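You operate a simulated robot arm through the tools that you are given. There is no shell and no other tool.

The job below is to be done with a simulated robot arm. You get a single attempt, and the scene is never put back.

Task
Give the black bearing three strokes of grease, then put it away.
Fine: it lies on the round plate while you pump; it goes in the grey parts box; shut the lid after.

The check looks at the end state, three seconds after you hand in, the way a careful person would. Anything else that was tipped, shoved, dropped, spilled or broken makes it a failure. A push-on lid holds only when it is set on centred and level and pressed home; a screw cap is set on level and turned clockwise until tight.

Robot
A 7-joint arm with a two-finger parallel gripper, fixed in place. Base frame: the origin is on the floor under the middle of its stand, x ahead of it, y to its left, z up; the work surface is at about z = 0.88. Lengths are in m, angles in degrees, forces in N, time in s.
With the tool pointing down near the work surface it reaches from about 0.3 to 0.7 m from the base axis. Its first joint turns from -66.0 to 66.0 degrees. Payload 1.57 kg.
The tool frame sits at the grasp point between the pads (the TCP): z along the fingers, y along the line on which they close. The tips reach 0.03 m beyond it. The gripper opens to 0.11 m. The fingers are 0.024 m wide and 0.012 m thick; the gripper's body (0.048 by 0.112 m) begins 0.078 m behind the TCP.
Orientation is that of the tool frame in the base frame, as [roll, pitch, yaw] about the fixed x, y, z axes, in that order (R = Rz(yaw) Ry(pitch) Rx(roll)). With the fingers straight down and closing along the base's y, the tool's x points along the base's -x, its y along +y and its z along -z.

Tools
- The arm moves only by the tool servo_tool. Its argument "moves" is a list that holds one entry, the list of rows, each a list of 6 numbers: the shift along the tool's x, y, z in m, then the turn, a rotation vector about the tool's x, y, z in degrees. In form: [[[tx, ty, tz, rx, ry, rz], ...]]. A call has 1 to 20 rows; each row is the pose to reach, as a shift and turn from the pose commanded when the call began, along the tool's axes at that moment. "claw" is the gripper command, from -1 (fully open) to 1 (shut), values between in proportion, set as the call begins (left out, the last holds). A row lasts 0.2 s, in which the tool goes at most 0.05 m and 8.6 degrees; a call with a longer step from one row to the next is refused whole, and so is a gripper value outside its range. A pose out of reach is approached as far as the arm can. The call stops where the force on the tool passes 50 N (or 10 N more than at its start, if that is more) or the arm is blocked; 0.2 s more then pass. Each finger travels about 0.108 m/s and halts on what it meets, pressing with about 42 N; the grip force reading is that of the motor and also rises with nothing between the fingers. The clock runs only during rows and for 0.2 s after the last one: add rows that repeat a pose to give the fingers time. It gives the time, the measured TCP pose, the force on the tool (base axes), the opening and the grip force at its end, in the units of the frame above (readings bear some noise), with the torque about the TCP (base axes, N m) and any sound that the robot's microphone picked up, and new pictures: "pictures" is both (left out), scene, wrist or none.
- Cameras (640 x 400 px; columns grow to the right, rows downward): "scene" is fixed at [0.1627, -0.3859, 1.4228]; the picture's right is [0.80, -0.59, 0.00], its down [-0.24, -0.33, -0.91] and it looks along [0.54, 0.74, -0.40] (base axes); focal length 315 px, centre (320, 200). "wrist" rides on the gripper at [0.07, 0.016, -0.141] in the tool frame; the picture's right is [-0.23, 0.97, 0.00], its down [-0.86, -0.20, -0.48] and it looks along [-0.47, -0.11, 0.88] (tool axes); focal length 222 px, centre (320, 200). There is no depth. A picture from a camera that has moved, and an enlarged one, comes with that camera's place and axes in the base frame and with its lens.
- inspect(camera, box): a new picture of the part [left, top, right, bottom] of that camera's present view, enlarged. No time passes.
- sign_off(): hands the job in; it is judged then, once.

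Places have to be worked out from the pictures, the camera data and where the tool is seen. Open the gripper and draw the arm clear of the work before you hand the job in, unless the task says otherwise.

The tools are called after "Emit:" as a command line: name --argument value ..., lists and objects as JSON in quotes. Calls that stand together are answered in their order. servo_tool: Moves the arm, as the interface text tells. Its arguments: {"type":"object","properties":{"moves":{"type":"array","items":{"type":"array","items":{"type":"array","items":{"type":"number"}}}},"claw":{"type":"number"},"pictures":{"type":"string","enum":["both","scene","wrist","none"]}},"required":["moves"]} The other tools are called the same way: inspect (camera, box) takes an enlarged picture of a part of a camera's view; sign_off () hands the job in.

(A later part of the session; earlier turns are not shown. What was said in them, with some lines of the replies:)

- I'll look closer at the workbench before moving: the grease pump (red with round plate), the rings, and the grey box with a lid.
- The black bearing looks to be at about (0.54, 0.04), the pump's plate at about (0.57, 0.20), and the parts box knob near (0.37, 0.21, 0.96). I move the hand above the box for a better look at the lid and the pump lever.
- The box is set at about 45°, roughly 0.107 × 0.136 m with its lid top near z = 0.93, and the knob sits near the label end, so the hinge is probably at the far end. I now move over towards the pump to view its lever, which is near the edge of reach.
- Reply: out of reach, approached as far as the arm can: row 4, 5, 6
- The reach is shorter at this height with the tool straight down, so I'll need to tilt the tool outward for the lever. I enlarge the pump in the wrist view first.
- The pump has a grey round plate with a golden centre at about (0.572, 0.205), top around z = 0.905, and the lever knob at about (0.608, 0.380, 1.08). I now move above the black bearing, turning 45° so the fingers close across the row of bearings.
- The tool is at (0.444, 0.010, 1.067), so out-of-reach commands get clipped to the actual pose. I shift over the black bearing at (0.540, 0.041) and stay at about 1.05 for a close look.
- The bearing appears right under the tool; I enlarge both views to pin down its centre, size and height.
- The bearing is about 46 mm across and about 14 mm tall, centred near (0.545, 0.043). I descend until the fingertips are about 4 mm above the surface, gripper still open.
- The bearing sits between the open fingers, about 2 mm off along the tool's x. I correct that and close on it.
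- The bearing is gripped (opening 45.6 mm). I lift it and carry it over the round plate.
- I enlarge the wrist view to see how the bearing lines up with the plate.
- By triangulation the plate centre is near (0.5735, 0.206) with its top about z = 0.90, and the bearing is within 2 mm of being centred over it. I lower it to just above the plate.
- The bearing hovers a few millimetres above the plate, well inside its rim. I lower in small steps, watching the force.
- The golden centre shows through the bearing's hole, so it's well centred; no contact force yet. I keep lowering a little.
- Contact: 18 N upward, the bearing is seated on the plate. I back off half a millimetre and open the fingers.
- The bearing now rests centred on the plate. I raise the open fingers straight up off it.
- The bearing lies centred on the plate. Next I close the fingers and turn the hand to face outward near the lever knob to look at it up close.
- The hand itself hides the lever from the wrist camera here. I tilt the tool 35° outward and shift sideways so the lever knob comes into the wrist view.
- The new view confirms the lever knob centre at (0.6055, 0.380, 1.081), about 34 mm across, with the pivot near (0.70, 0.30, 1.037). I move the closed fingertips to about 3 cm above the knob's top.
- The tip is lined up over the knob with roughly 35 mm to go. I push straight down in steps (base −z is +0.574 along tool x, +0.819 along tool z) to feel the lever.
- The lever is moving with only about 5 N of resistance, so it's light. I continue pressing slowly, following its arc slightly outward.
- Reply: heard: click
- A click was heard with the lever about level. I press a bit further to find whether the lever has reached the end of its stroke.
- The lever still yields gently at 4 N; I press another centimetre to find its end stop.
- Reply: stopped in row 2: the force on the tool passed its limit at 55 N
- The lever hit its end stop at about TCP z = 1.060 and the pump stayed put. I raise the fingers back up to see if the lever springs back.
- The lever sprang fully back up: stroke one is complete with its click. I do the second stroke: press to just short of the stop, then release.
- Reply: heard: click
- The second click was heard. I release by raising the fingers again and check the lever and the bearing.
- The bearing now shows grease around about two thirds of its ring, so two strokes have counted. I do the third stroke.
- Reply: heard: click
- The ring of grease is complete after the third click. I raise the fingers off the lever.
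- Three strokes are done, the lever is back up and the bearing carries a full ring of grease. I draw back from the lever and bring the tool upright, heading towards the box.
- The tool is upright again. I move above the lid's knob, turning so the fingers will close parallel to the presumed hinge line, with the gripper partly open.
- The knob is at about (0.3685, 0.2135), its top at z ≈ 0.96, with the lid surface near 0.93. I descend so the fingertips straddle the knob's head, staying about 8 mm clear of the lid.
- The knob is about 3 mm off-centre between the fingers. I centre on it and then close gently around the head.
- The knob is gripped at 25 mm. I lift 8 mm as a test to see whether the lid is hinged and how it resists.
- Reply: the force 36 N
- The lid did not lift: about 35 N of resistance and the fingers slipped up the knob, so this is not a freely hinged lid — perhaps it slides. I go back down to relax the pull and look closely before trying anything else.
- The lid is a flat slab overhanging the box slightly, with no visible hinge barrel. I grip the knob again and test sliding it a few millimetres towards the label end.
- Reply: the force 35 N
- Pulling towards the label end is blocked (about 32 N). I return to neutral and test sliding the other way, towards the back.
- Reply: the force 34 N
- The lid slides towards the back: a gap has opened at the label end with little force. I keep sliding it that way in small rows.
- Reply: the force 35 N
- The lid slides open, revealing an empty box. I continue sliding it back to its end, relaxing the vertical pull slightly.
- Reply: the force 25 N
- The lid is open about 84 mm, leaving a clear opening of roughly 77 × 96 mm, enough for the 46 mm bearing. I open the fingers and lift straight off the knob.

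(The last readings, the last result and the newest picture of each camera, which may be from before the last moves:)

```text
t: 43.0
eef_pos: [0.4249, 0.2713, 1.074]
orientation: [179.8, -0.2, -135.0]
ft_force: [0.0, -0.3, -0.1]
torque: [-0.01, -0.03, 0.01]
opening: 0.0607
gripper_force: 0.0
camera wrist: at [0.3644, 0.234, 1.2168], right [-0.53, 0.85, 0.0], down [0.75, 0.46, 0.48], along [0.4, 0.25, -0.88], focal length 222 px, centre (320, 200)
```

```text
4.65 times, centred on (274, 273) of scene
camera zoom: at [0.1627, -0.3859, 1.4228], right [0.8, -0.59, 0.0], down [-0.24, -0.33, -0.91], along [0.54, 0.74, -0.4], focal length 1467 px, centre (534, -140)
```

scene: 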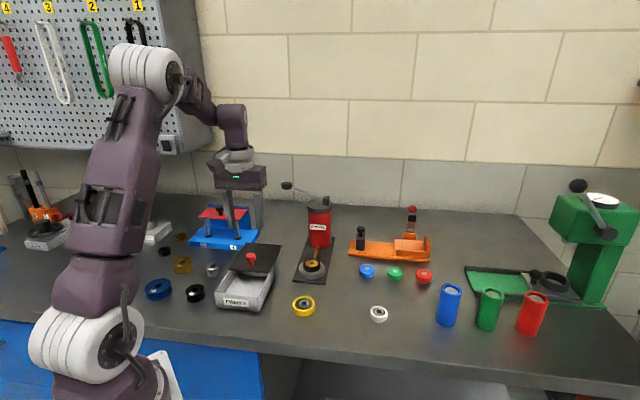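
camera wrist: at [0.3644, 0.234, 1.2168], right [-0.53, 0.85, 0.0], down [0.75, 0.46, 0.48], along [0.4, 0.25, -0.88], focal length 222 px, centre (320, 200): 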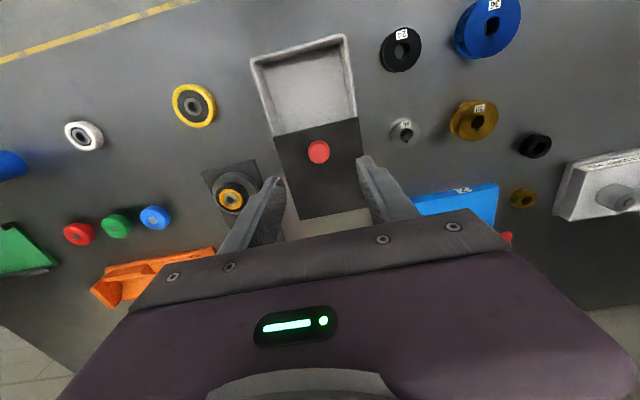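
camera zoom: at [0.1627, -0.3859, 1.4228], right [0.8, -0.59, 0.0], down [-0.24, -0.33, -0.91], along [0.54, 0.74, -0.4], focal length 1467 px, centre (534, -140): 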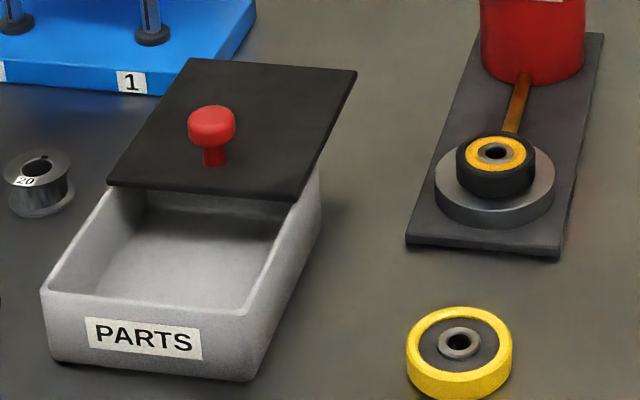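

The box opening is centred near (0.384, 0.228). I now move back over the greased bearing on the plate, opening the gripper wider.

Emit:
servo_tool --moves '[[[-0.0141, -0.0379, 0.006, 0, 0, 0], [-0.0282, -0.0758, 0.012, 0, 0, 0], [-0.0423, -0.1137, 0.018, 0, 0, 0], [-0.0564, -0.1516, 0.024, 0, 0, 0], [-0.0564, -0.1516, 0.024, 0, 0, 0]]]' --claw -0.5 --pictures "both"

Emit:
inspect --camera "wrist" --box '[240, 80, 400, 240]'

```text
t: 44.2
eef_pos: [0.5728, 0.205, 1.0498]
orientation: [179.9, -0.3, -135.0]
ft_force: [-0.3, -0.8, 0.0]
torque: [-0.01, 0.02, 0.0]
opening: 0.0826
gripper_force: 0.0
camera wrist: at [0.5125, 0.1664, 1.1921], right [-0.53, 0.85, 0.0], down [0.75, 0.46, 0.48], along [0.4, 0.25, -0.88], focal length 222 px, centre (320, 200)
```

scene: 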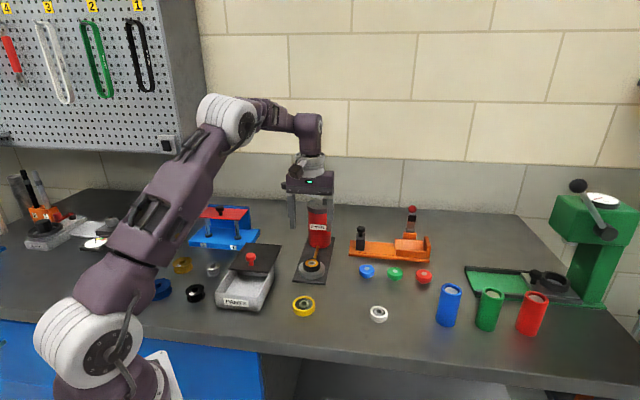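
wrist: 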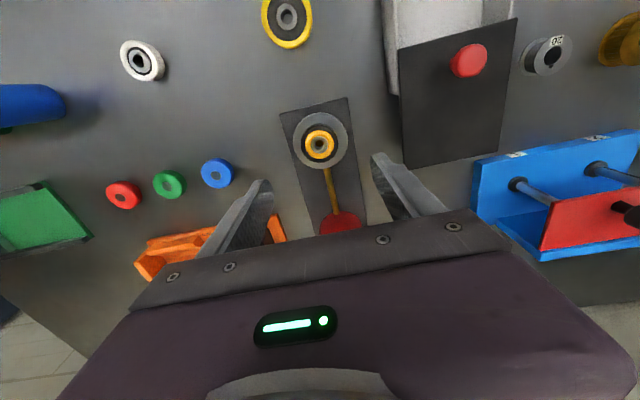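

```text
2.50 times, centred on (320, 160) of wrist
camera zoom: at [0.5125, 0.1664, 1.1921], right [-0.53, 0.85, 0.0], down [0.75, 0.46, 0.48], along [0.4, 0.25, -0.88], focal length 555 px, centre (320, 300)
```

zoom: 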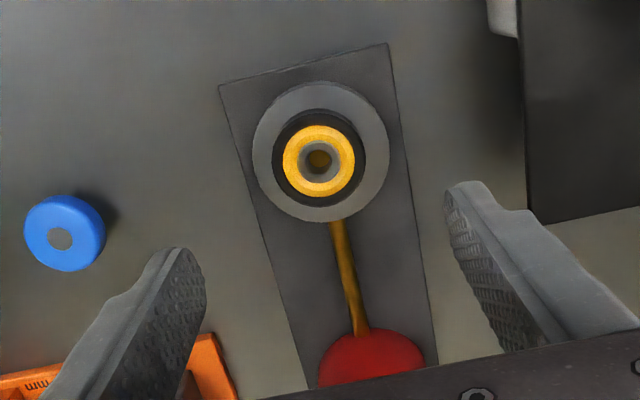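

The bearing is centred beneath the tool to within 2 mm. I descend around it to the height at which I released it.

Emit:
servo_tool --moves '[[[0, -0.0015, 0.035, 0, -0.25, 0], [0, -0.0015, 0.07, 0, -0.25, 0], [0, -0.0015, 0.1, 0, -0.25, 0], [0, -0.0015, 0.1135, 0, -0.25, 0], [0, -0.0015, 0.1135, 0, -0.25, 0]]]' --pictures "both"

Emit:
inspect --camera "wrist" --box '[240, 110, 400, 230]'

Emit:
inspect --camera "scene" --box '[280, 230, 350, 290]'

```text
t: 45.4
eef_pos: [0.5753, 0.203, 0.934]
orientation: [179.9, 0.1, -135.0]
ft_force: [0.1, -0.5, -0.6]
torque: [-0.01, -0.02, -0.01]
opening: 0.0824
gripper_force: 0.2
camera wrist: at [0.5152, 0.165, 1.077], right [-0.53, 0.85, 0.0], down [0.75, 0.46, 0.48], along [0.41, 0.25, -0.88], focal length 222 px, centre (320, 200)
```

scene: 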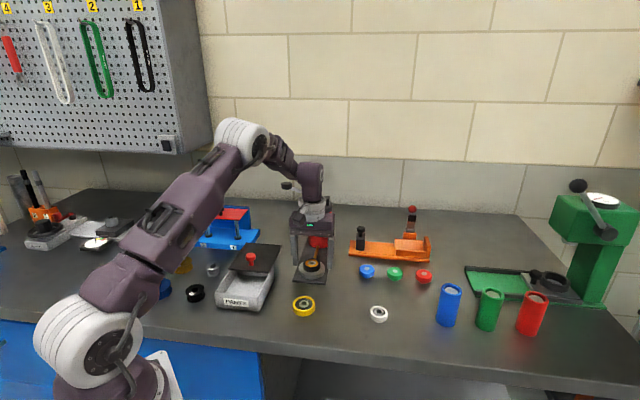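
wrist: 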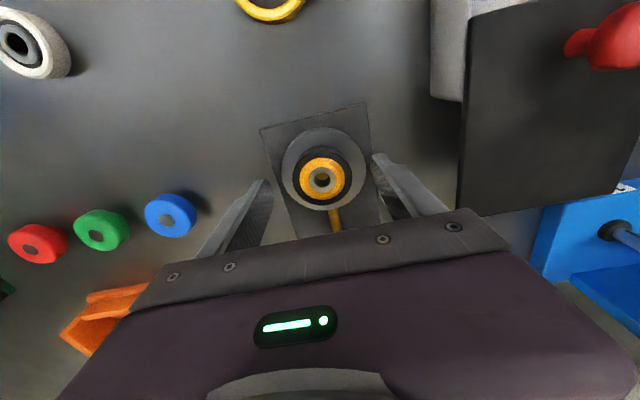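

```text
3.33 times, centred on (320, 170) of wrist
camera zoom: at [0.5152, 0.165, 1.077], right [-0.53, 0.85, 0.0], down [0.75, 0.46, 0.48], along [0.41, 0.25, -0.88], focal length 740 px, centre (320, 300)
```

zoom: 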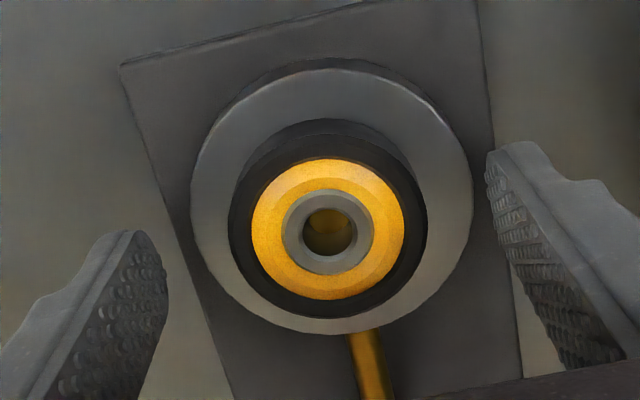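

```text
6.67 times, centred on (315, 260) of scene
camera zoom: at [0.1627, -0.3859, 1.4228], right [0.8, -0.59, 0.0], down [-0.24, -0.33, -0.91], along [0.54, 0.74, -0.4], focal length 2102 px, centre (353, -200)
```

zoom: 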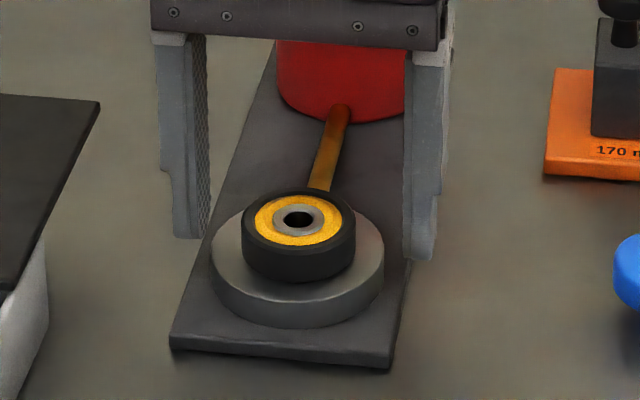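

The fingers straddle the bearing and it's nearly centred. I raise 2 mm for clearance from the plate and close on it.

Emit:
servo_tool --moves '[[[0.0005, 0.001, -0.002, 0, 0, 0], [0.0005, 0.001, -0.002, 0, 0, 0]]]' --pictures "none"

Emit:
servo_tool --moves '[[[0, 0, 0, 0, 0, 0], [0, 0, 0, 0, 0, 0], [0, 0, 0, 0, 0, 0], [0, 0, 0, 0, 0, 0]]]' --claw 1 --pictures "wrist"

```text
t: 46.0
eef_pos: [0.5726, 0.2033, 0.9367]
orientation: [179.9, 0.1, -135.0]
ft_force: [0.2, 0.4, 0.5]
torque: [0.01, 0.0, 0.02]
opening: 0.0824
gripper_force: 0.1
```

```text
t: 47.0
eef_pos: [0.5737, 0.2032, 0.9373]
orientation: [180.0, 0.1, -135.1]
ft_force: [0.0, -0.5, 1.1]
torque: [0.0, -0.01, -0.04]
opening: 0.0454
gripper_force: 42.0
camera wrist: at [0.5138, 0.1647, 1.0792], right [-0.53, 0.85, 0.0], down [0.75, 0.46, 0.48], along [0.41, 0.25, -0.88], focal length 222 px, centre (320, 200)
```

wrist: 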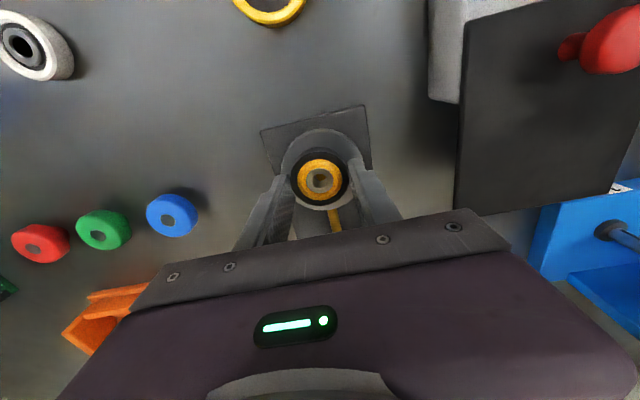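

Gripped again at 45 mm. I lift it and carry it over the open part of the box.

Emit:
servo_tool --moves '[[[0, 0, -0.035, 0, 0, 0], [0, 0, -0.075, 0, 0, 0], [0, 0, -0.105, 0, 0, 0], [0.0233, 0.0303, -0.105, 0, 0, 0], [0.0466, 0.0607, -0.105, 0, 0, 0], [0.07, 0.091, -0.105, 0, 0, 0], [0.0933, 0.1214, -0.105, 0, 0, 0], [0.1166, 0.1517, -0.105, 0, 0, 0], [0.1166, 0.1517, -0.105, 0, 0, 0]]]' --pictures "both"

Emit:
inspect --camera "wrist" --box '[220, 60, 420, 240]'

Emit:
inspect --camera "scene" --box '[208, 210, 330, 316]'

```text
t: 49.0
eef_pos: [0.3827, 0.2278, 1.0426]
orientation: [180.0, 0.1, -135.0]
ft_force: [-0.9, 0.0, -1.6]
torque: [0.02, 0.03, 0.0]
opening: 0.0455
gripper_force: 42.3
camera wrist: at [0.3229, 0.1894, 1.1838], right [-0.53, 0.85, 0.0], down [0.75, 0.46, 0.48], along [0.41, 0.25, -0.88], focal length 222 px, centre (320, 200)
```

scene: 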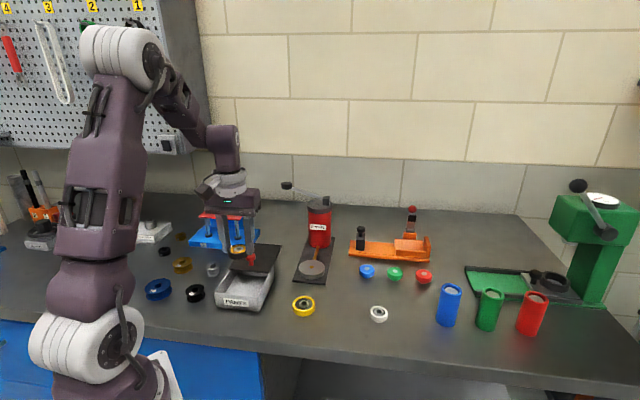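
wrist: 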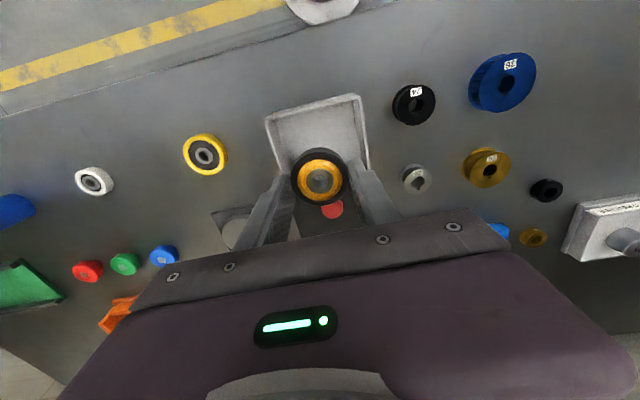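

```text
2.22 times, centred on (320, 150) of wrist
camera zoom: at [0.3229, 0.1894, 1.1838], right [-0.53, 0.85, 0.0], down [0.75, 0.46, 0.48], along [0.41, 0.25, -0.88], focal length 494 px, centre (320, 311)
```

zoom: 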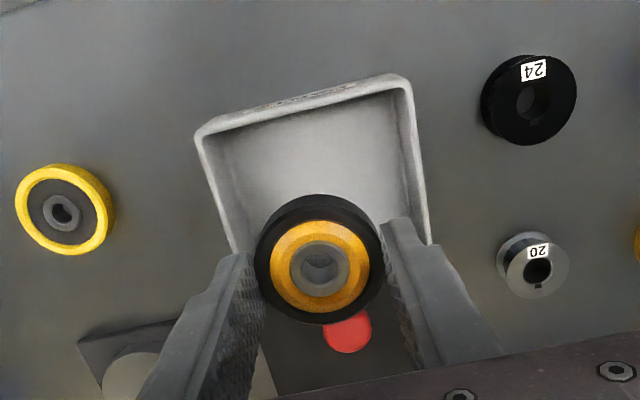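

```text
3.77 times, centred on (269, 263) of scene
camera zoom: at [0.1627, -0.3859, 1.4228], right [0.8, -0.59, 0.0], down [-0.24, -0.33, -0.91], along [0.54, 0.74, -0.4], focal length 1190 px, centre (512, -38)
```

zoom: 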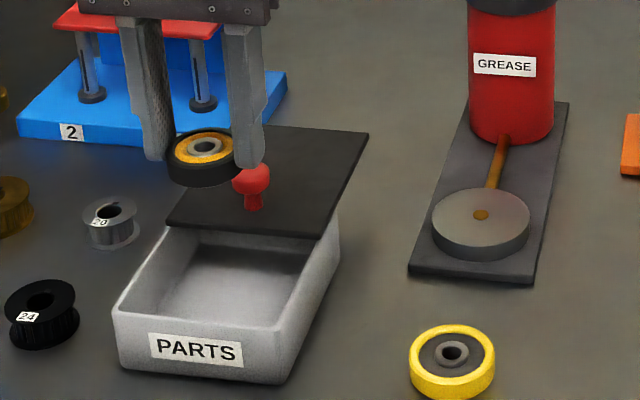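

The bearing is over the middle of the opening (about 12 mm clearance to each side wall for the fingers). I lower it into the box to just above the floor.

Emit:
servo_tool --moves '[[[0, 0, 0.03, 0, 0, 0], [0, 0, 0.06, 0, 0, 0], [0, 0, 0.085, 0, 0, 0], [0, 0, 0.105, 0, 0, 0], [0, 0, 0.112, 0, 0, 0], [0, 0, 0.112, 0, 0, 0]]]' --pictures "both"

Emit:
inspect --camera "wrist" --box '[220, 60, 420, 240]'

Emit:
inspect --camera "scene" --box '[205, 235, 285, 316]'

```text
t: 50.4
eef_pos: [0.3834, 0.229, 0.9328]
orientation: [180.0, 0.0, -135.0]
ft_force: [-0.9, 0.2, -0.9]
torque: [-0.03, 0.0, 0.03]
opening: 0.0454
gripper_force: 42.1
camera wrist: at [0.3242, 0.191, 1.0737], right [-0.53, 0.85, 0.0], down [0.75, 0.46, 0.48], along [0.41, 0.25, -0.88], focal length 222 px, centre (320, 200)
```

scene: 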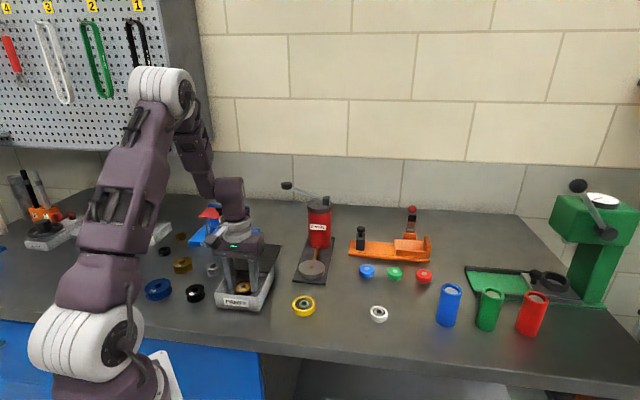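
wrist: 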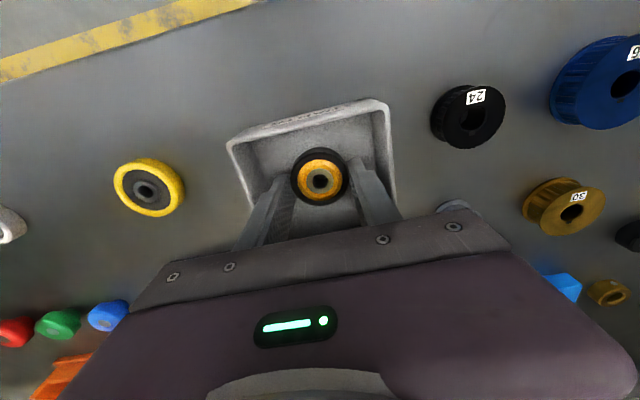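

```text
2.22 times, centred on (320, 150) of wrist
camera zoom: at [0.3242, 0.191, 1.0737], right [-0.53, 0.85, 0.0], down [0.75, 0.46, 0.48], along [0.41, 0.25, -0.88], focal length 494 px, centre (320, 311)
```

zoom: 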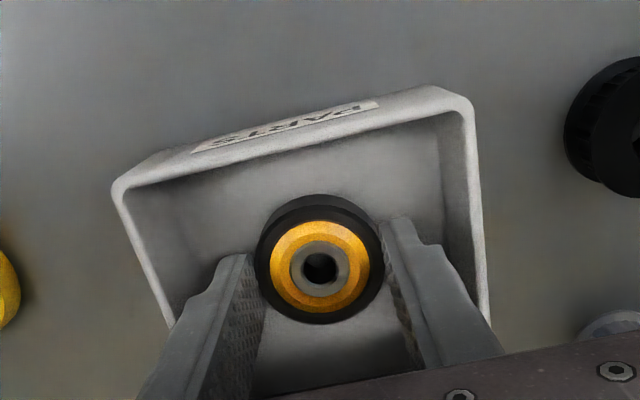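

```text
4.94 times, centred on (245, 276) of scene
camera zoom: at [0.1627, -0.3859, 1.4228], right [0.8, -0.59, 0.0], down [-0.24, -0.33, -0.91], along [0.54, 0.74, -0.4], focal length 1557 px, centre (690, -173)
```

zoom: 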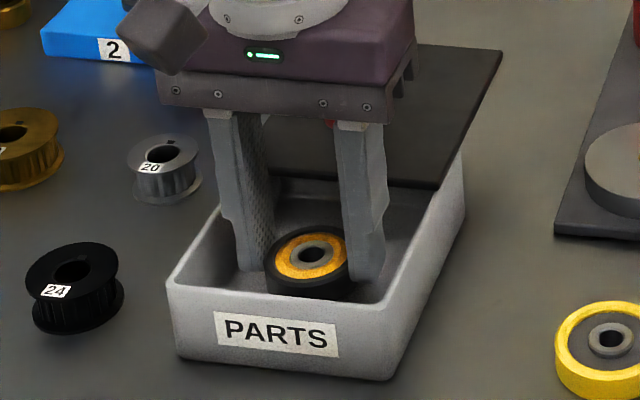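

The bearing is inside the walls with room all round. I lower it in small steps until it touches the floor.

Emit:
servo_tool --moves '[[[0, 0, 0.002, 0, 0, 0], [0, 0, 0.004, 0, 0, 0], [0, 0, 0.006, 0, 0, 0], [0, 0, 0.006, 0, 0, 0]]]' --pictures "none"

Emit:
servo_tool --moves '[[[0, 0, 0.001, 0, 0, 0], [0, 0, 0.002, 0, 0, 0], [0, 0, 0.003, 0, 0, 0], [0, 0, 0.003, 0, 0, 0]]]' --pictures "none"

```text
t: 51.4
eef_pos: [0.3837, 0.2279, 0.924]
orientation: [179.9, 0.0, -134.9]
ft_force: [-0.1, -0.3, -1.5]
torque: [-0.01, 0.02, -0.01]
opening: 0.0457
gripper_force: 42.1
```

```text
t: 52.4
eef_pos: [0.3853, 0.2269, 0.9204]
orientation: [180.0, 0.1, -135.1]
ft_force: [-0.4, -0.2, -0.9]
torque: [0.0, 0.01, -0.02]
opening: 0.0456
gripper_force: 41.9
```

No contact yet at about 0.920. I go on down in millimetre steps.

Emit:
servo_tool --moves '[[[0, 0, 0.001, 0, 0, 0], [0, 0, 0.002, 0, 0, 0], [0, 0, 0.002, 0, 0, 0]]]' --pictures "none"

```text
t: 53.2
eef_pos: [0.3845, 0.2271, 0.9194]
orientation: [180.0, 0.1, -135.0]
ft_force: [-3.9, -6.6, 31.5]
torque: [-0.33, 0.13, 0.06]
opening: 0.046
gripper_force: 41.8
```

The bearing has touched the floor of the box (31 N). I back off a millimetre and open the fingers just enough to let go without touching the walls.

Emit:
servo_tool --moves '[[[0, 0, -0.001, 0, 0, 0], [0, 0, -0.001, 0, 0, 0], [0, 0, -0.001, 0, 0, 0]]]' --claw -0.07 --pictures "wrist"

Emit:
inspect --camera "wrist" --box '[220, 60, 420, 240]'

```text
t: 54.0
eef_pos: [0.384, 0.2273, 0.9189]
orientation: [179.9, 0.0, -135.0]
ft_force: [-0.3, 0.0, 0.3]
torque: [-0.01, 0.04, 0.0]
opening: 0.059
gripper_force: 0.1
camera wrist: at [0.324, 0.1895, 1.0619], right [-0.53, 0.85, 0.0], down [0.75, 0.46, 0.48], along [0.41, 0.25, -0.88], focal length 222 px, centre (320, 200)
```

wrist: 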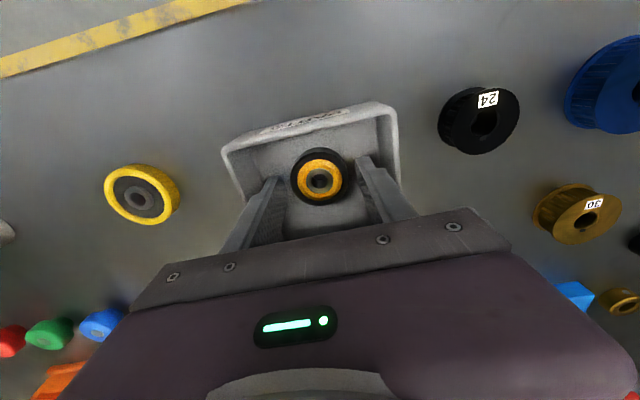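

```text
2.22 times, centred on (320, 150) of wrist
camera zoom: at [0.324, 0.1895, 1.0619], right [-0.53, 0.85, 0.0], down [0.75, 0.46, 0.48], along [0.41, 0.25, -0.88], focal length 494 px, centre (320, 311)
```

zoom: 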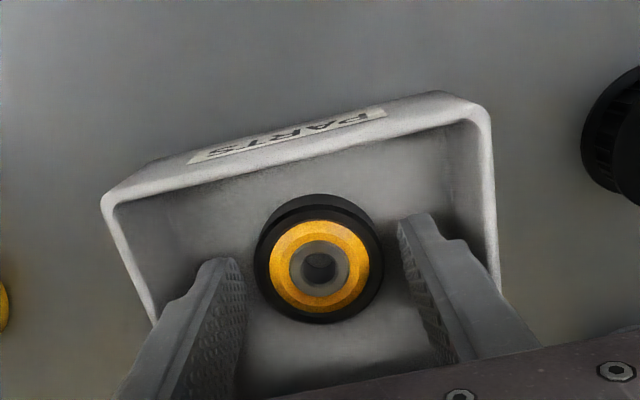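

The bearing lies flat on the box floor, free of the fingers. I lift straight up out of the box.

Emit:
servo_tool --moves '[[[0, 0, -0.03, 0, 0, 0], [0, 0, -0.07, 0, 0, 0], [0, 0, -0.11, 0, 0, 0], [0, 0, -0.14, 0, 0, 0], [0, 0, -0.14, 0, 0, 0]]]' --pictures "both"

Emit:
inspect --camera "scene" --box '[205, 235, 285, 316]'

Emit:
inspect --camera "wrist" --box '[220, 60, 420, 240]'

```text
t: 55.2
eef_pos: [0.3865, 0.2257, 1.0589]
orientation: [179.9, 0.0, -135.1]
ft_force: [-0.3, -0.1, 0.5]
torque: [-0.02, -0.03, -0.03]
opening: 0.0588
gripper_force: 0.1
camera wrist: at [0.3257, 0.1884, 1.2015], right [-0.53, 0.85, 0.0], down [0.75, 0.46, 0.48], along [0.41, 0.25, -0.88], focal length 222 px, centre (320, 200)
```

scene: 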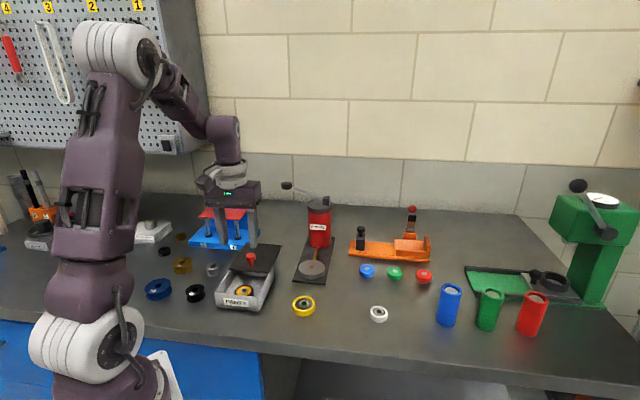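
wrist: 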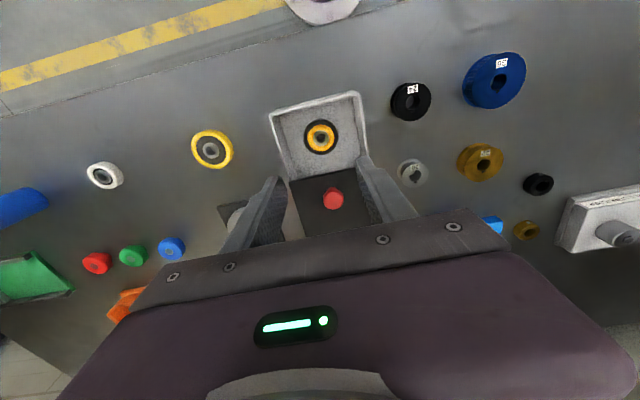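

```text
4.94 times, centred on (245, 276) of scene
camera zoom: at [0.1627, -0.3859, 1.4228], right [0.8, -0.59, 0.0], down [-0.24, -0.33, -0.91], along [0.54, 0.74, -0.4], focal length 1557 px, centre (690, -173)
```

zoom: 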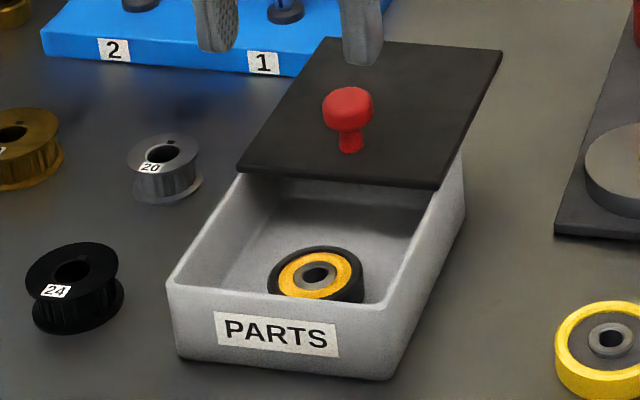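

```text
2.22 times, centred on (320, 150) of wrist
camera zoom: at [0.3257, 0.1884, 1.2015], right [-0.53, 0.85, 0.0], down [0.75, 0.46, 0.48], along [0.41, 0.25, -0.88], focal length 494 px, centre (320, 311)
```

zoom: 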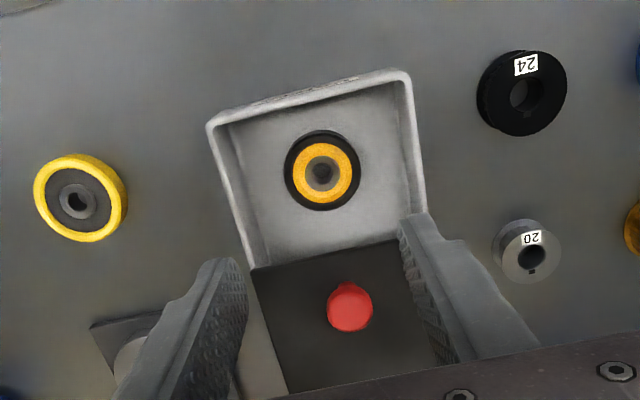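

The greased bearing lies inside the box. The lid knob is now at (0.4277, 0.2705); I move over it and descend with open fingers around its head.

Emit:
servo_tool --moves '[[[-0.0304, 0.0012, 0, 0, 0, 0], [-0.0608, 0.0025, 0, 0, 0, 0], [-0.0608, 0.0025, 0.035, 0, 0, 0], [-0.0608, 0.0025, 0.07, 0, 0, 0], [-0.0608, 0.0025, 0.0915, 0, 0, 0], [-0.0608, 0.0025, 0.0915, 0, 0, 0]]]' --pictures "wrist"

Emit:
inspect --camera "wrist" --box '[240, 80, 400, 230]'

Emit:
inspect --camera "scene" --box '[205, 235, 285, 316]'

```text
t: 56.6
eef_pos: [0.4248, 0.2714, 0.9694]
orientation: [179.9, -0.1, -135.0]
ft_force: [0.5, 0.3, 0.3]
torque: [0.0, -0.01, -0.01]
opening: 0.0589
gripper_force: 0.0
camera wrist: at [0.3651, 0.2336, 1.112], right [-0.53, 0.85, 0.0], down [0.75, 0.46, 0.48], along [0.41, 0.25, -0.88], focal length 222 px, centre (320, 200)
```

wrist: 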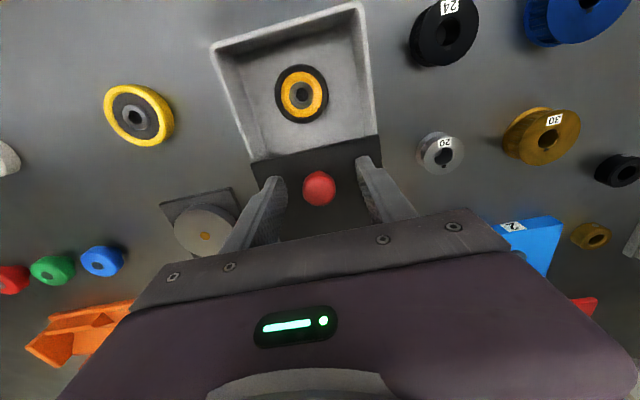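

```text
2.67 times, centred on (320, 155) of wrist
camera zoom: at [0.3651, 0.2336, 1.112], right [-0.53, 0.85, 0.0], down [0.75, 0.46, 0.48], along [0.41, 0.25, -0.88], focal length 592 px, centre (320, 320)
```

zoom: 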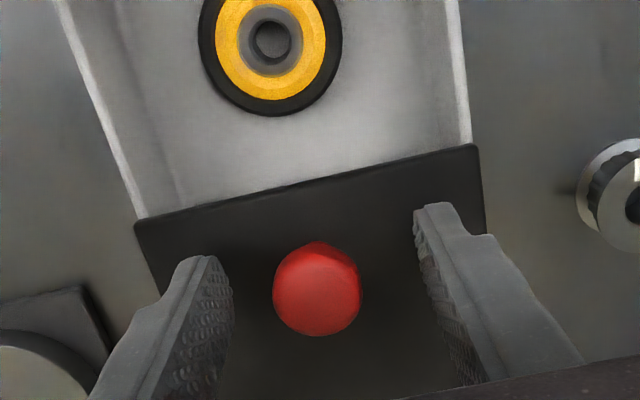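

```text
4.94 times, centred on (245, 276) of scene
camera zoom: at [0.1627, -0.3859, 1.4228], right [0.8, -0.59, 0.0], down [-0.24, -0.33, -0.91], along [0.54, 0.74, -0.4], focal length 1557 px, centre (690, -173)
```

zoom: 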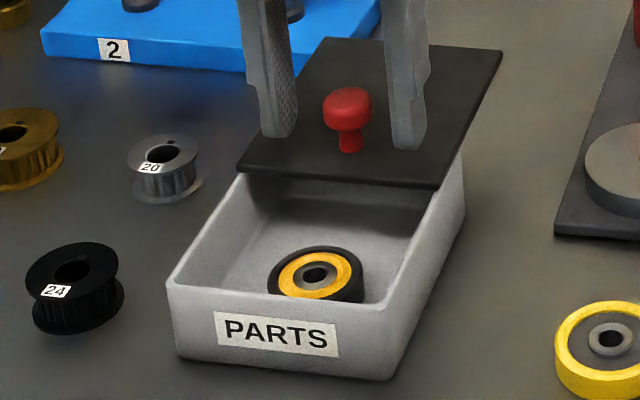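

The knob is within 3 mm of the centre between the fingers. I make the small correction and close on it.

Emit:
servo_tool --moves '[[[-0.002, -0.0018, 0.001, 0, 0, 0], [-0.002, -0.0018, 0.001, 0, 0, 0]]]' --pictures "none"

Emit:
servo_tool --moves '[[[0, 0, 0, 0, 0, 0], [0, 0, 0, 0, 0, 0], [0, 0, 0, 0, 0, 0]]]' --claw 1 --pictures "none"

```text
t: 57.2
eef_pos: [0.4279, 0.2725, 0.9688]
orientation: [179.9, 0.2, -135.1]
ft_force: [-0.6, -0.4, 0.1]
torque: [0.0, 0.03, 0.01]
opening: 0.0587
gripper_force: 0.0
```

```text
t: 58.0
eef_pos: [0.4285, 0.2718, 0.9693]
orientation: [179.9, 0.2, -135.0]
ft_force: [-0.8, 0.9, 0.0]
torque: [0.05, 0.0, -0.02]
opening: 0.0253
gripper_force: 36.7
```

The knob is gripped. I slide the lid towards the label end by 40 mm first.

Emit:
servo_tool --moves '[[[0.01, 0, 0, 0, 0, 0], [0.02, 0, 0, 0, 0, 0], [0.03, 0, 0, 0, 0, 0], [0.04, 0, 0, 0, 0, 0], [0.04, 0, 0, 0, 0, 0]]]' --pictures "both"

Emit:
inspect --camera "scene" --box '[205, 235, 285, 316]'

```text
t: 59.2
eef_pos: [0.4002, 0.2443, 0.9669]
orientation: [179.9, 0.2, -135.0]
ft_force: [-10.4, 11.1, 34.7]
torque: [0.34, 0.07, 0.03]
opening: 0.0254
gripper_force: 37.0
camera wrist: at [0.3398, 0.2058, 1.1096], right [-0.53, 0.85, 0.0], down [0.74, 0.46, 0.48], along [0.41, 0.26, -0.88], focal length 222 px, centre (320, 200)
```

scene: 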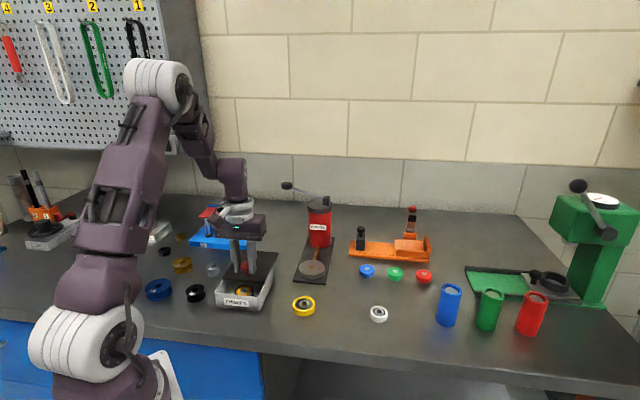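
wrist: 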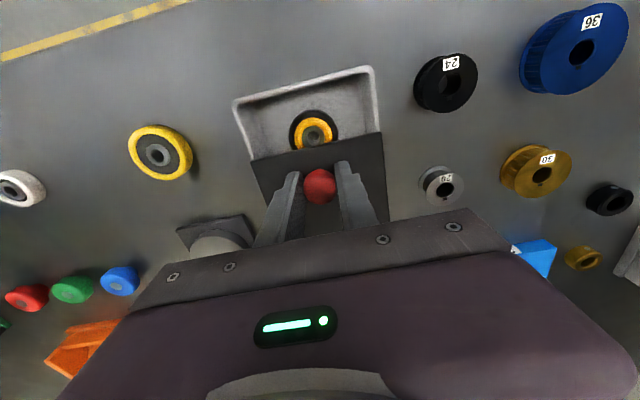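

```text
4.94 times, centred on (245, 276) of scene
camera zoom: at [0.162, -0.3858, 1.4229], right [0.8, -0.59, 0.0], down [-0.24, -0.33, -0.91], along [0.54, 0.74, -0.4], focal length 1557 px, centre (690, -173)
```

zoom: 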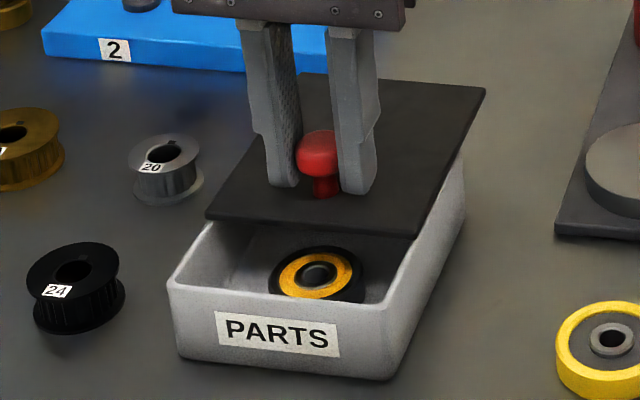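

It slides well; the grip is pressing down with about 35 N, so I relax that by a millimetre while sliding on.

Emit:
servo_tool --moves '[[[0.008, 0.0005, -0.001, 0, 0, 0], [0.016, 0.0005, -0.001, 0, 0, 0], [0.024, 0.0005, -0.001, 0, 0, 0], [0.032, 0.0005, -0.001, 0, 0, 0], [0.036, 0.0005, -0.001, 0, 0, 0], [0.036, 0.0005, -0.001, 0, 0, 0]]]' --pictures "wrist"

Emit:
inspect --camera "scene" --box '[205, 235, 285, 316]'

```text
t: 60.6
eef_pos: [0.3732, 0.2177, 0.9677]
orientation: [180.0, -0.2, -135.0]
ft_force: [-2.7, 0.0, -34.1]
torque: [-0.15, 0.15, 0.01]
opening: 0.0255
gripper_force: 37.0
camera wrist: at [0.3141, 0.1803, 1.1104], right [-0.53, 0.85, 0.0], down [0.75, 0.46, 0.48], along [0.4, 0.25, -0.88], focal length 222 px, centre (320, 200)
```

wrist: 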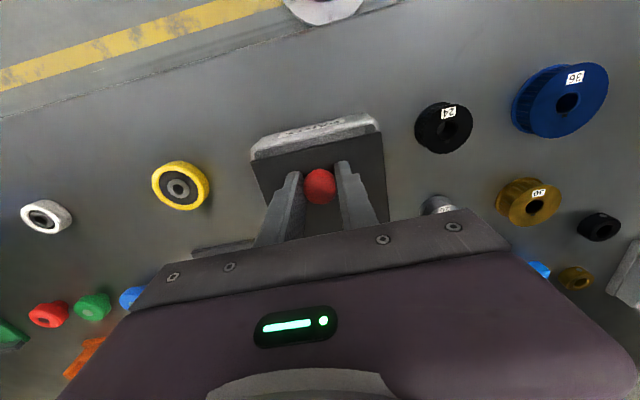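

```text
4.94 times, centred on (245, 276) of scene
camera zoom: at [0.1631, -0.3856, 1.4229], right [0.8, -0.59, 0.0], down [-0.24, -0.33, -0.91], along [0.54, 0.74, -0.41], focal length 1557 px, centre (690, -173)
```

zoom: 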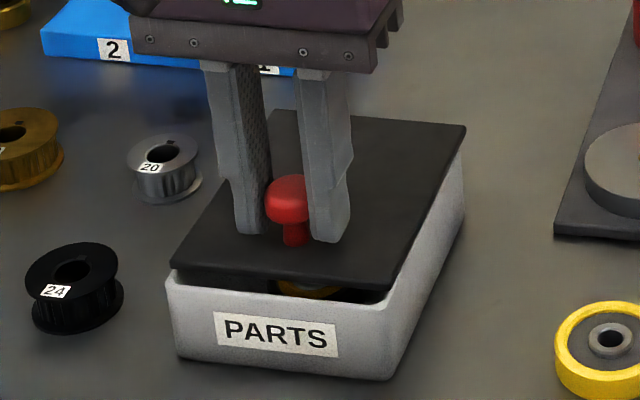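

About 8 mm remain. I keep sliding in 2 mm steps until the lid comes up against its stop.

Emit:
servo_tool --moves '[[[0.002, 0, 0.0007, 0, 0, 0], [0.004, 0, 0.0007, 0, 0, 0], [0.006, 0, 0.0007, 0, 0, 0], [0.008, 0, 0.0007, 0, 0, 0], [0.008, 0, 0.0007, 0, 0, 0]]]' --pictures "none"

Emit:
inspect --camera "scene" --box '[205, 235, 285, 316]'

```text
t: 61.8
eef_pos: [0.3688, 0.2138, 0.9684]
orientation: [180.0, 0.3, -135.0]
ft_force: [3.8, -4.4, 3.7]
torque: [-0.19, 0.07, -0.03]
opening: 0.0253
gripper_force: 36.5
```

```text
4.94 times, centred on (245, 276) of scene
camera zoom: at [0.1628, -0.386, 1.4228], right [0.8, -0.59, 0.0], down [-0.24, -0.33, -0.91], along [0.54, 0.74, -0.4], focal length 1557 px, centre (690, -173)
```

zoom: 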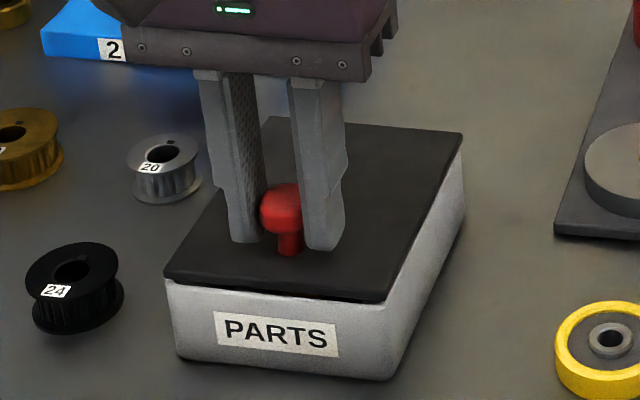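

Almost shut, a slim gap left at the front. I push the last few millimetres until the stop is felt.

Emit:
servo_tool --moves '[[[0.001, 0, 0, 0, 0, 0], [0.002, 0, 0, 0, 0, 0], [0.003, 0, 0, 0, 0, 0], [0.004, 0, 0, 0, 0, 0], [0.004, 0, 0, 0, 0, 0]]]' --pictures "none"

Emit:
inspect --camera "scene" --box '[205, 235, 285, 316]'

```text
t: 63.0
eef_pos: [0.3673, 0.2108, 0.9676]
orientation: [179.9, 0.3, -135.0]
ft_force: [21.7, 8.3, 16.4]
torque: [0.6, -0.82, 0.04]
opening: 0.0252
gripper_force: 36.8
```

```text
4.94 times, centred on (245, 276) of scene
camera zoom: at [0.1631, -0.3858, 1.4228], right [0.8, -0.59, 0.0], down [-0.24, -0.33, -0.91], along [0.54, 0.74, -0.41], focal length 1557 px, centre (690, -173)
```

zoom: 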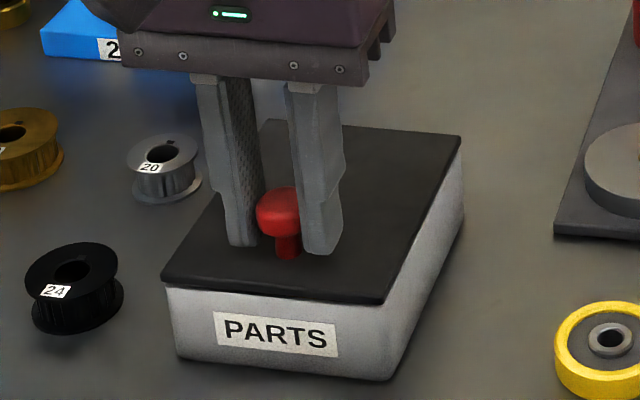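

The stop is felt (about 21 N). I nudge 1 mm further to be sure it's home, and check.

Emit:
servo_tool --moves '[[[0.001, 0, 0, 0, 0, 0], [0.001, 0, 0, 0, 0, 0]]]' --pictures "none"

Emit:
inspect --camera "scene" --box '[208, 250, 280, 316]'

```text
t: 63.6
eef_pos: [0.3668, 0.2108, 0.9677]
orientation: [179.9, 0.5, -135.0]
ft_force: [33.5, 12.6, 6.1]
torque: [0.06, -0.46, 0.08]
opening: 0.0256
gripper_force: 37.3
```

```text
6.06 times, centred on (244, 283) of scene
camera zoom: at [0.1636, -0.3856, 1.4228], right [0.8, -0.59, 0.0], down [-0.24, -0.33, -0.91], along [0.54, 0.74, -0.41], focal length 1911 px, centre (781, -303)
```

zoom: 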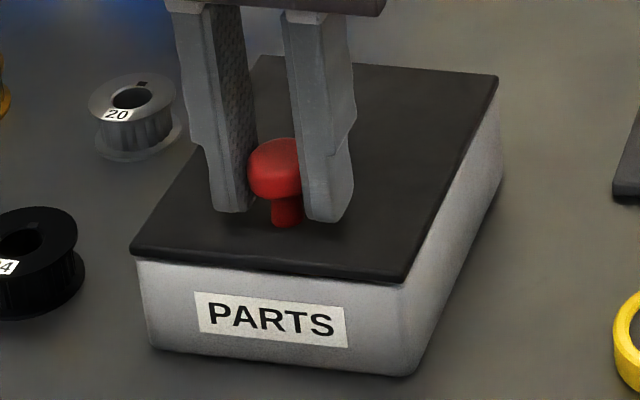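

The lid is back in its original closed position against its stop. I open the fingers and rise straight off the knob.

Emit:
servo_tool --moves '[[[0, 0, 0, 0, 0, 0], [0, 0, 0, 0, 0, 0], [0, 0, 0, 0, 0, 0]]]' --claw -0.1 --pictures "none"

Emit:
servo_tool --moves '[[[0, 0, -0.03, 0, 0, 0], [0, 0, -0.07, 0, 0, 0], [0, 0, -0.11, 0, 0, 0], [0, 0, -0.15, 0, 0, 0], [0, 0, -0.15, 0, 0, 0]]]' --claw -1 --pictures "both"

Emit:
inspect --camera "scene" --box '[208, 250, 280, 316]'

Emit:
inspect --camera "wrist" --box '[220, 60, 420, 240]'

```text
t: 64.4
eef_pos: [0.364, 0.2087, 0.9679]
orientation: [179.9, 0.0, -135.0]
ft_force: [-0.3, 1.0, -0.6]
torque: [0.0, 0.01, 0.02]
opening: 0.0603
gripper_force: 0.0
```

```text
t: 65.6
eef_pos: [0.365, 0.2081, 1.1206]
orientation: [179.9, 0.2, -135.0]
ft_force: [0.6, 0.0, -0.6]
torque: [0.03, -0.01, -0.03]
opening: 0.1101
gripper_force: 0.1
camera wrist: at [0.3043, 0.1694, 1.2629], right [-0.53, 0.85, 0.0], down [0.75, 0.46, 0.48], along [0.41, 0.25, -0.88], focal length 222 px, centre (320, 200)
```

scene: 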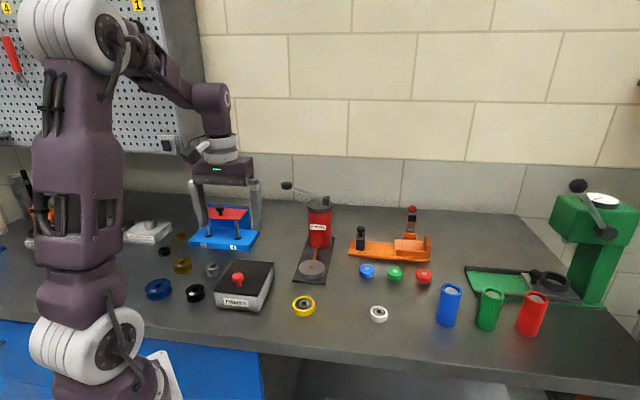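
wrist: 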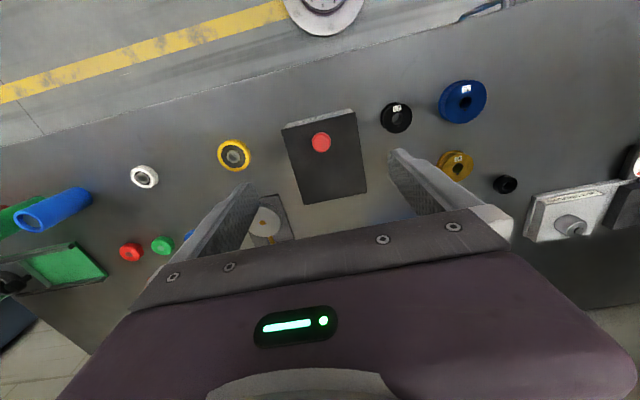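

```text
6.06 times, centred on (244, 283) of scene
camera zoom: at [0.1627, -0.3859, 1.4228], right [0.8, -0.59, 0.0], down [-0.24, -0.33, -0.91], along [0.54, 0.74, -0.4], focal length 1911 px, centre (781, -303)
```

zoom: 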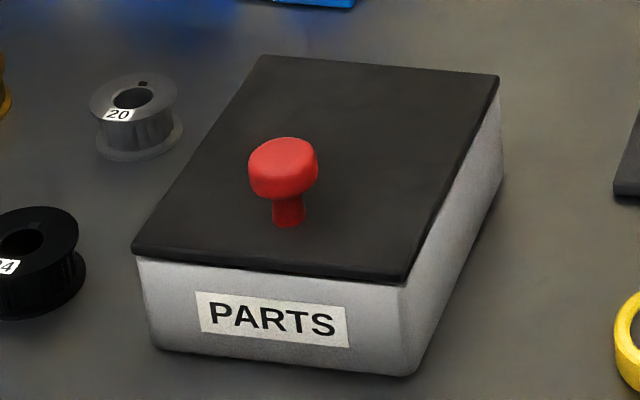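

```text
2.22 times, centred on (320, 150) of wrist
camera zoom: at [0.3043, 0.1694, 1.2629], right [-0.53, 0.85, 0.0], down [0.75, 0.46, 0.48], along [0.41, 0.25, -0.88], focal length 494 px, centre (320, 311)
```

zoom: 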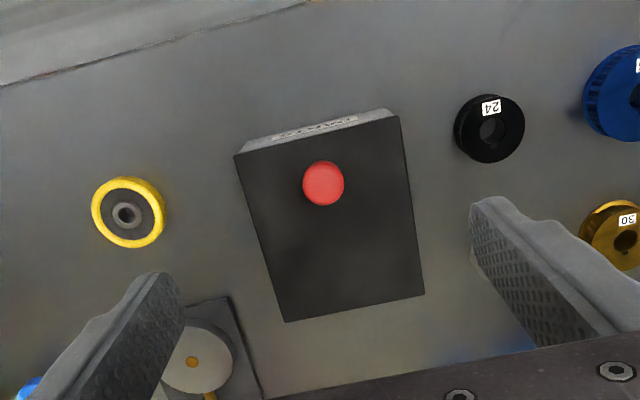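

The lid is shut exactly as at the start, the bearing is inside, and all other items stand where they were. I draw the arm up a little further, well clear of the work.

Emit:
servo_tool --moves '[[[0, 0, -0.04, 0, 0, 0], [0, 0, -0.08, 0, 0, 0], [0, 0, -0.12, 0, 0, 0], [0, 0, -0.12, 0, 0, 0]]]' --claw -1 --pictures "scene"

```text
t: 66.6
eef_pos: [0.3675, 0.21, 1.2367]
orientation: [180.0, 0.0, -135.1]
ft_force: [-1.2, -0.8, -0.4]
torque: [0.06, 0.0, 0.0]
opening: 0.11
gripper_force: 0.0
```

scene: 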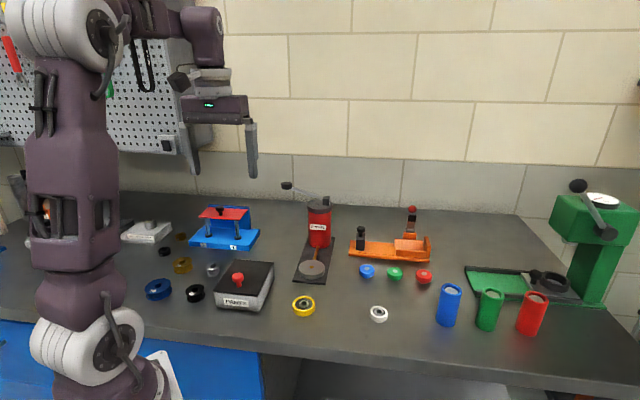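

The gripper is open and clear, the lid is shut, the pump lever is up and nothing else has moved. I hand the job in.

Emit:
sign_off

```text
The job is handed in.
```

The black bearing got its three strokes of grease on the round plate and is now in the grey parts box with the lid shut. I've handed the job in; no result has come back yet.

- **Grease:** each of the three strokes gave a click, and by the third the bearing showed a full ring of grease. The pump lever sprang back up after each one.
- **Box:** the lid slides rather than hinges. Before I worked that out I tried lifting it and pulling it the wrong way, and it resisted with about 35 N. The lid and box looked undisturbed afterwards.
- **Lid:** I slid it shut against its stop, and in the final pictures it sits exactly where it did at the start.

In the last picture nothing else on the bench had moved, and the arm was drawn up clear with the gripper open.
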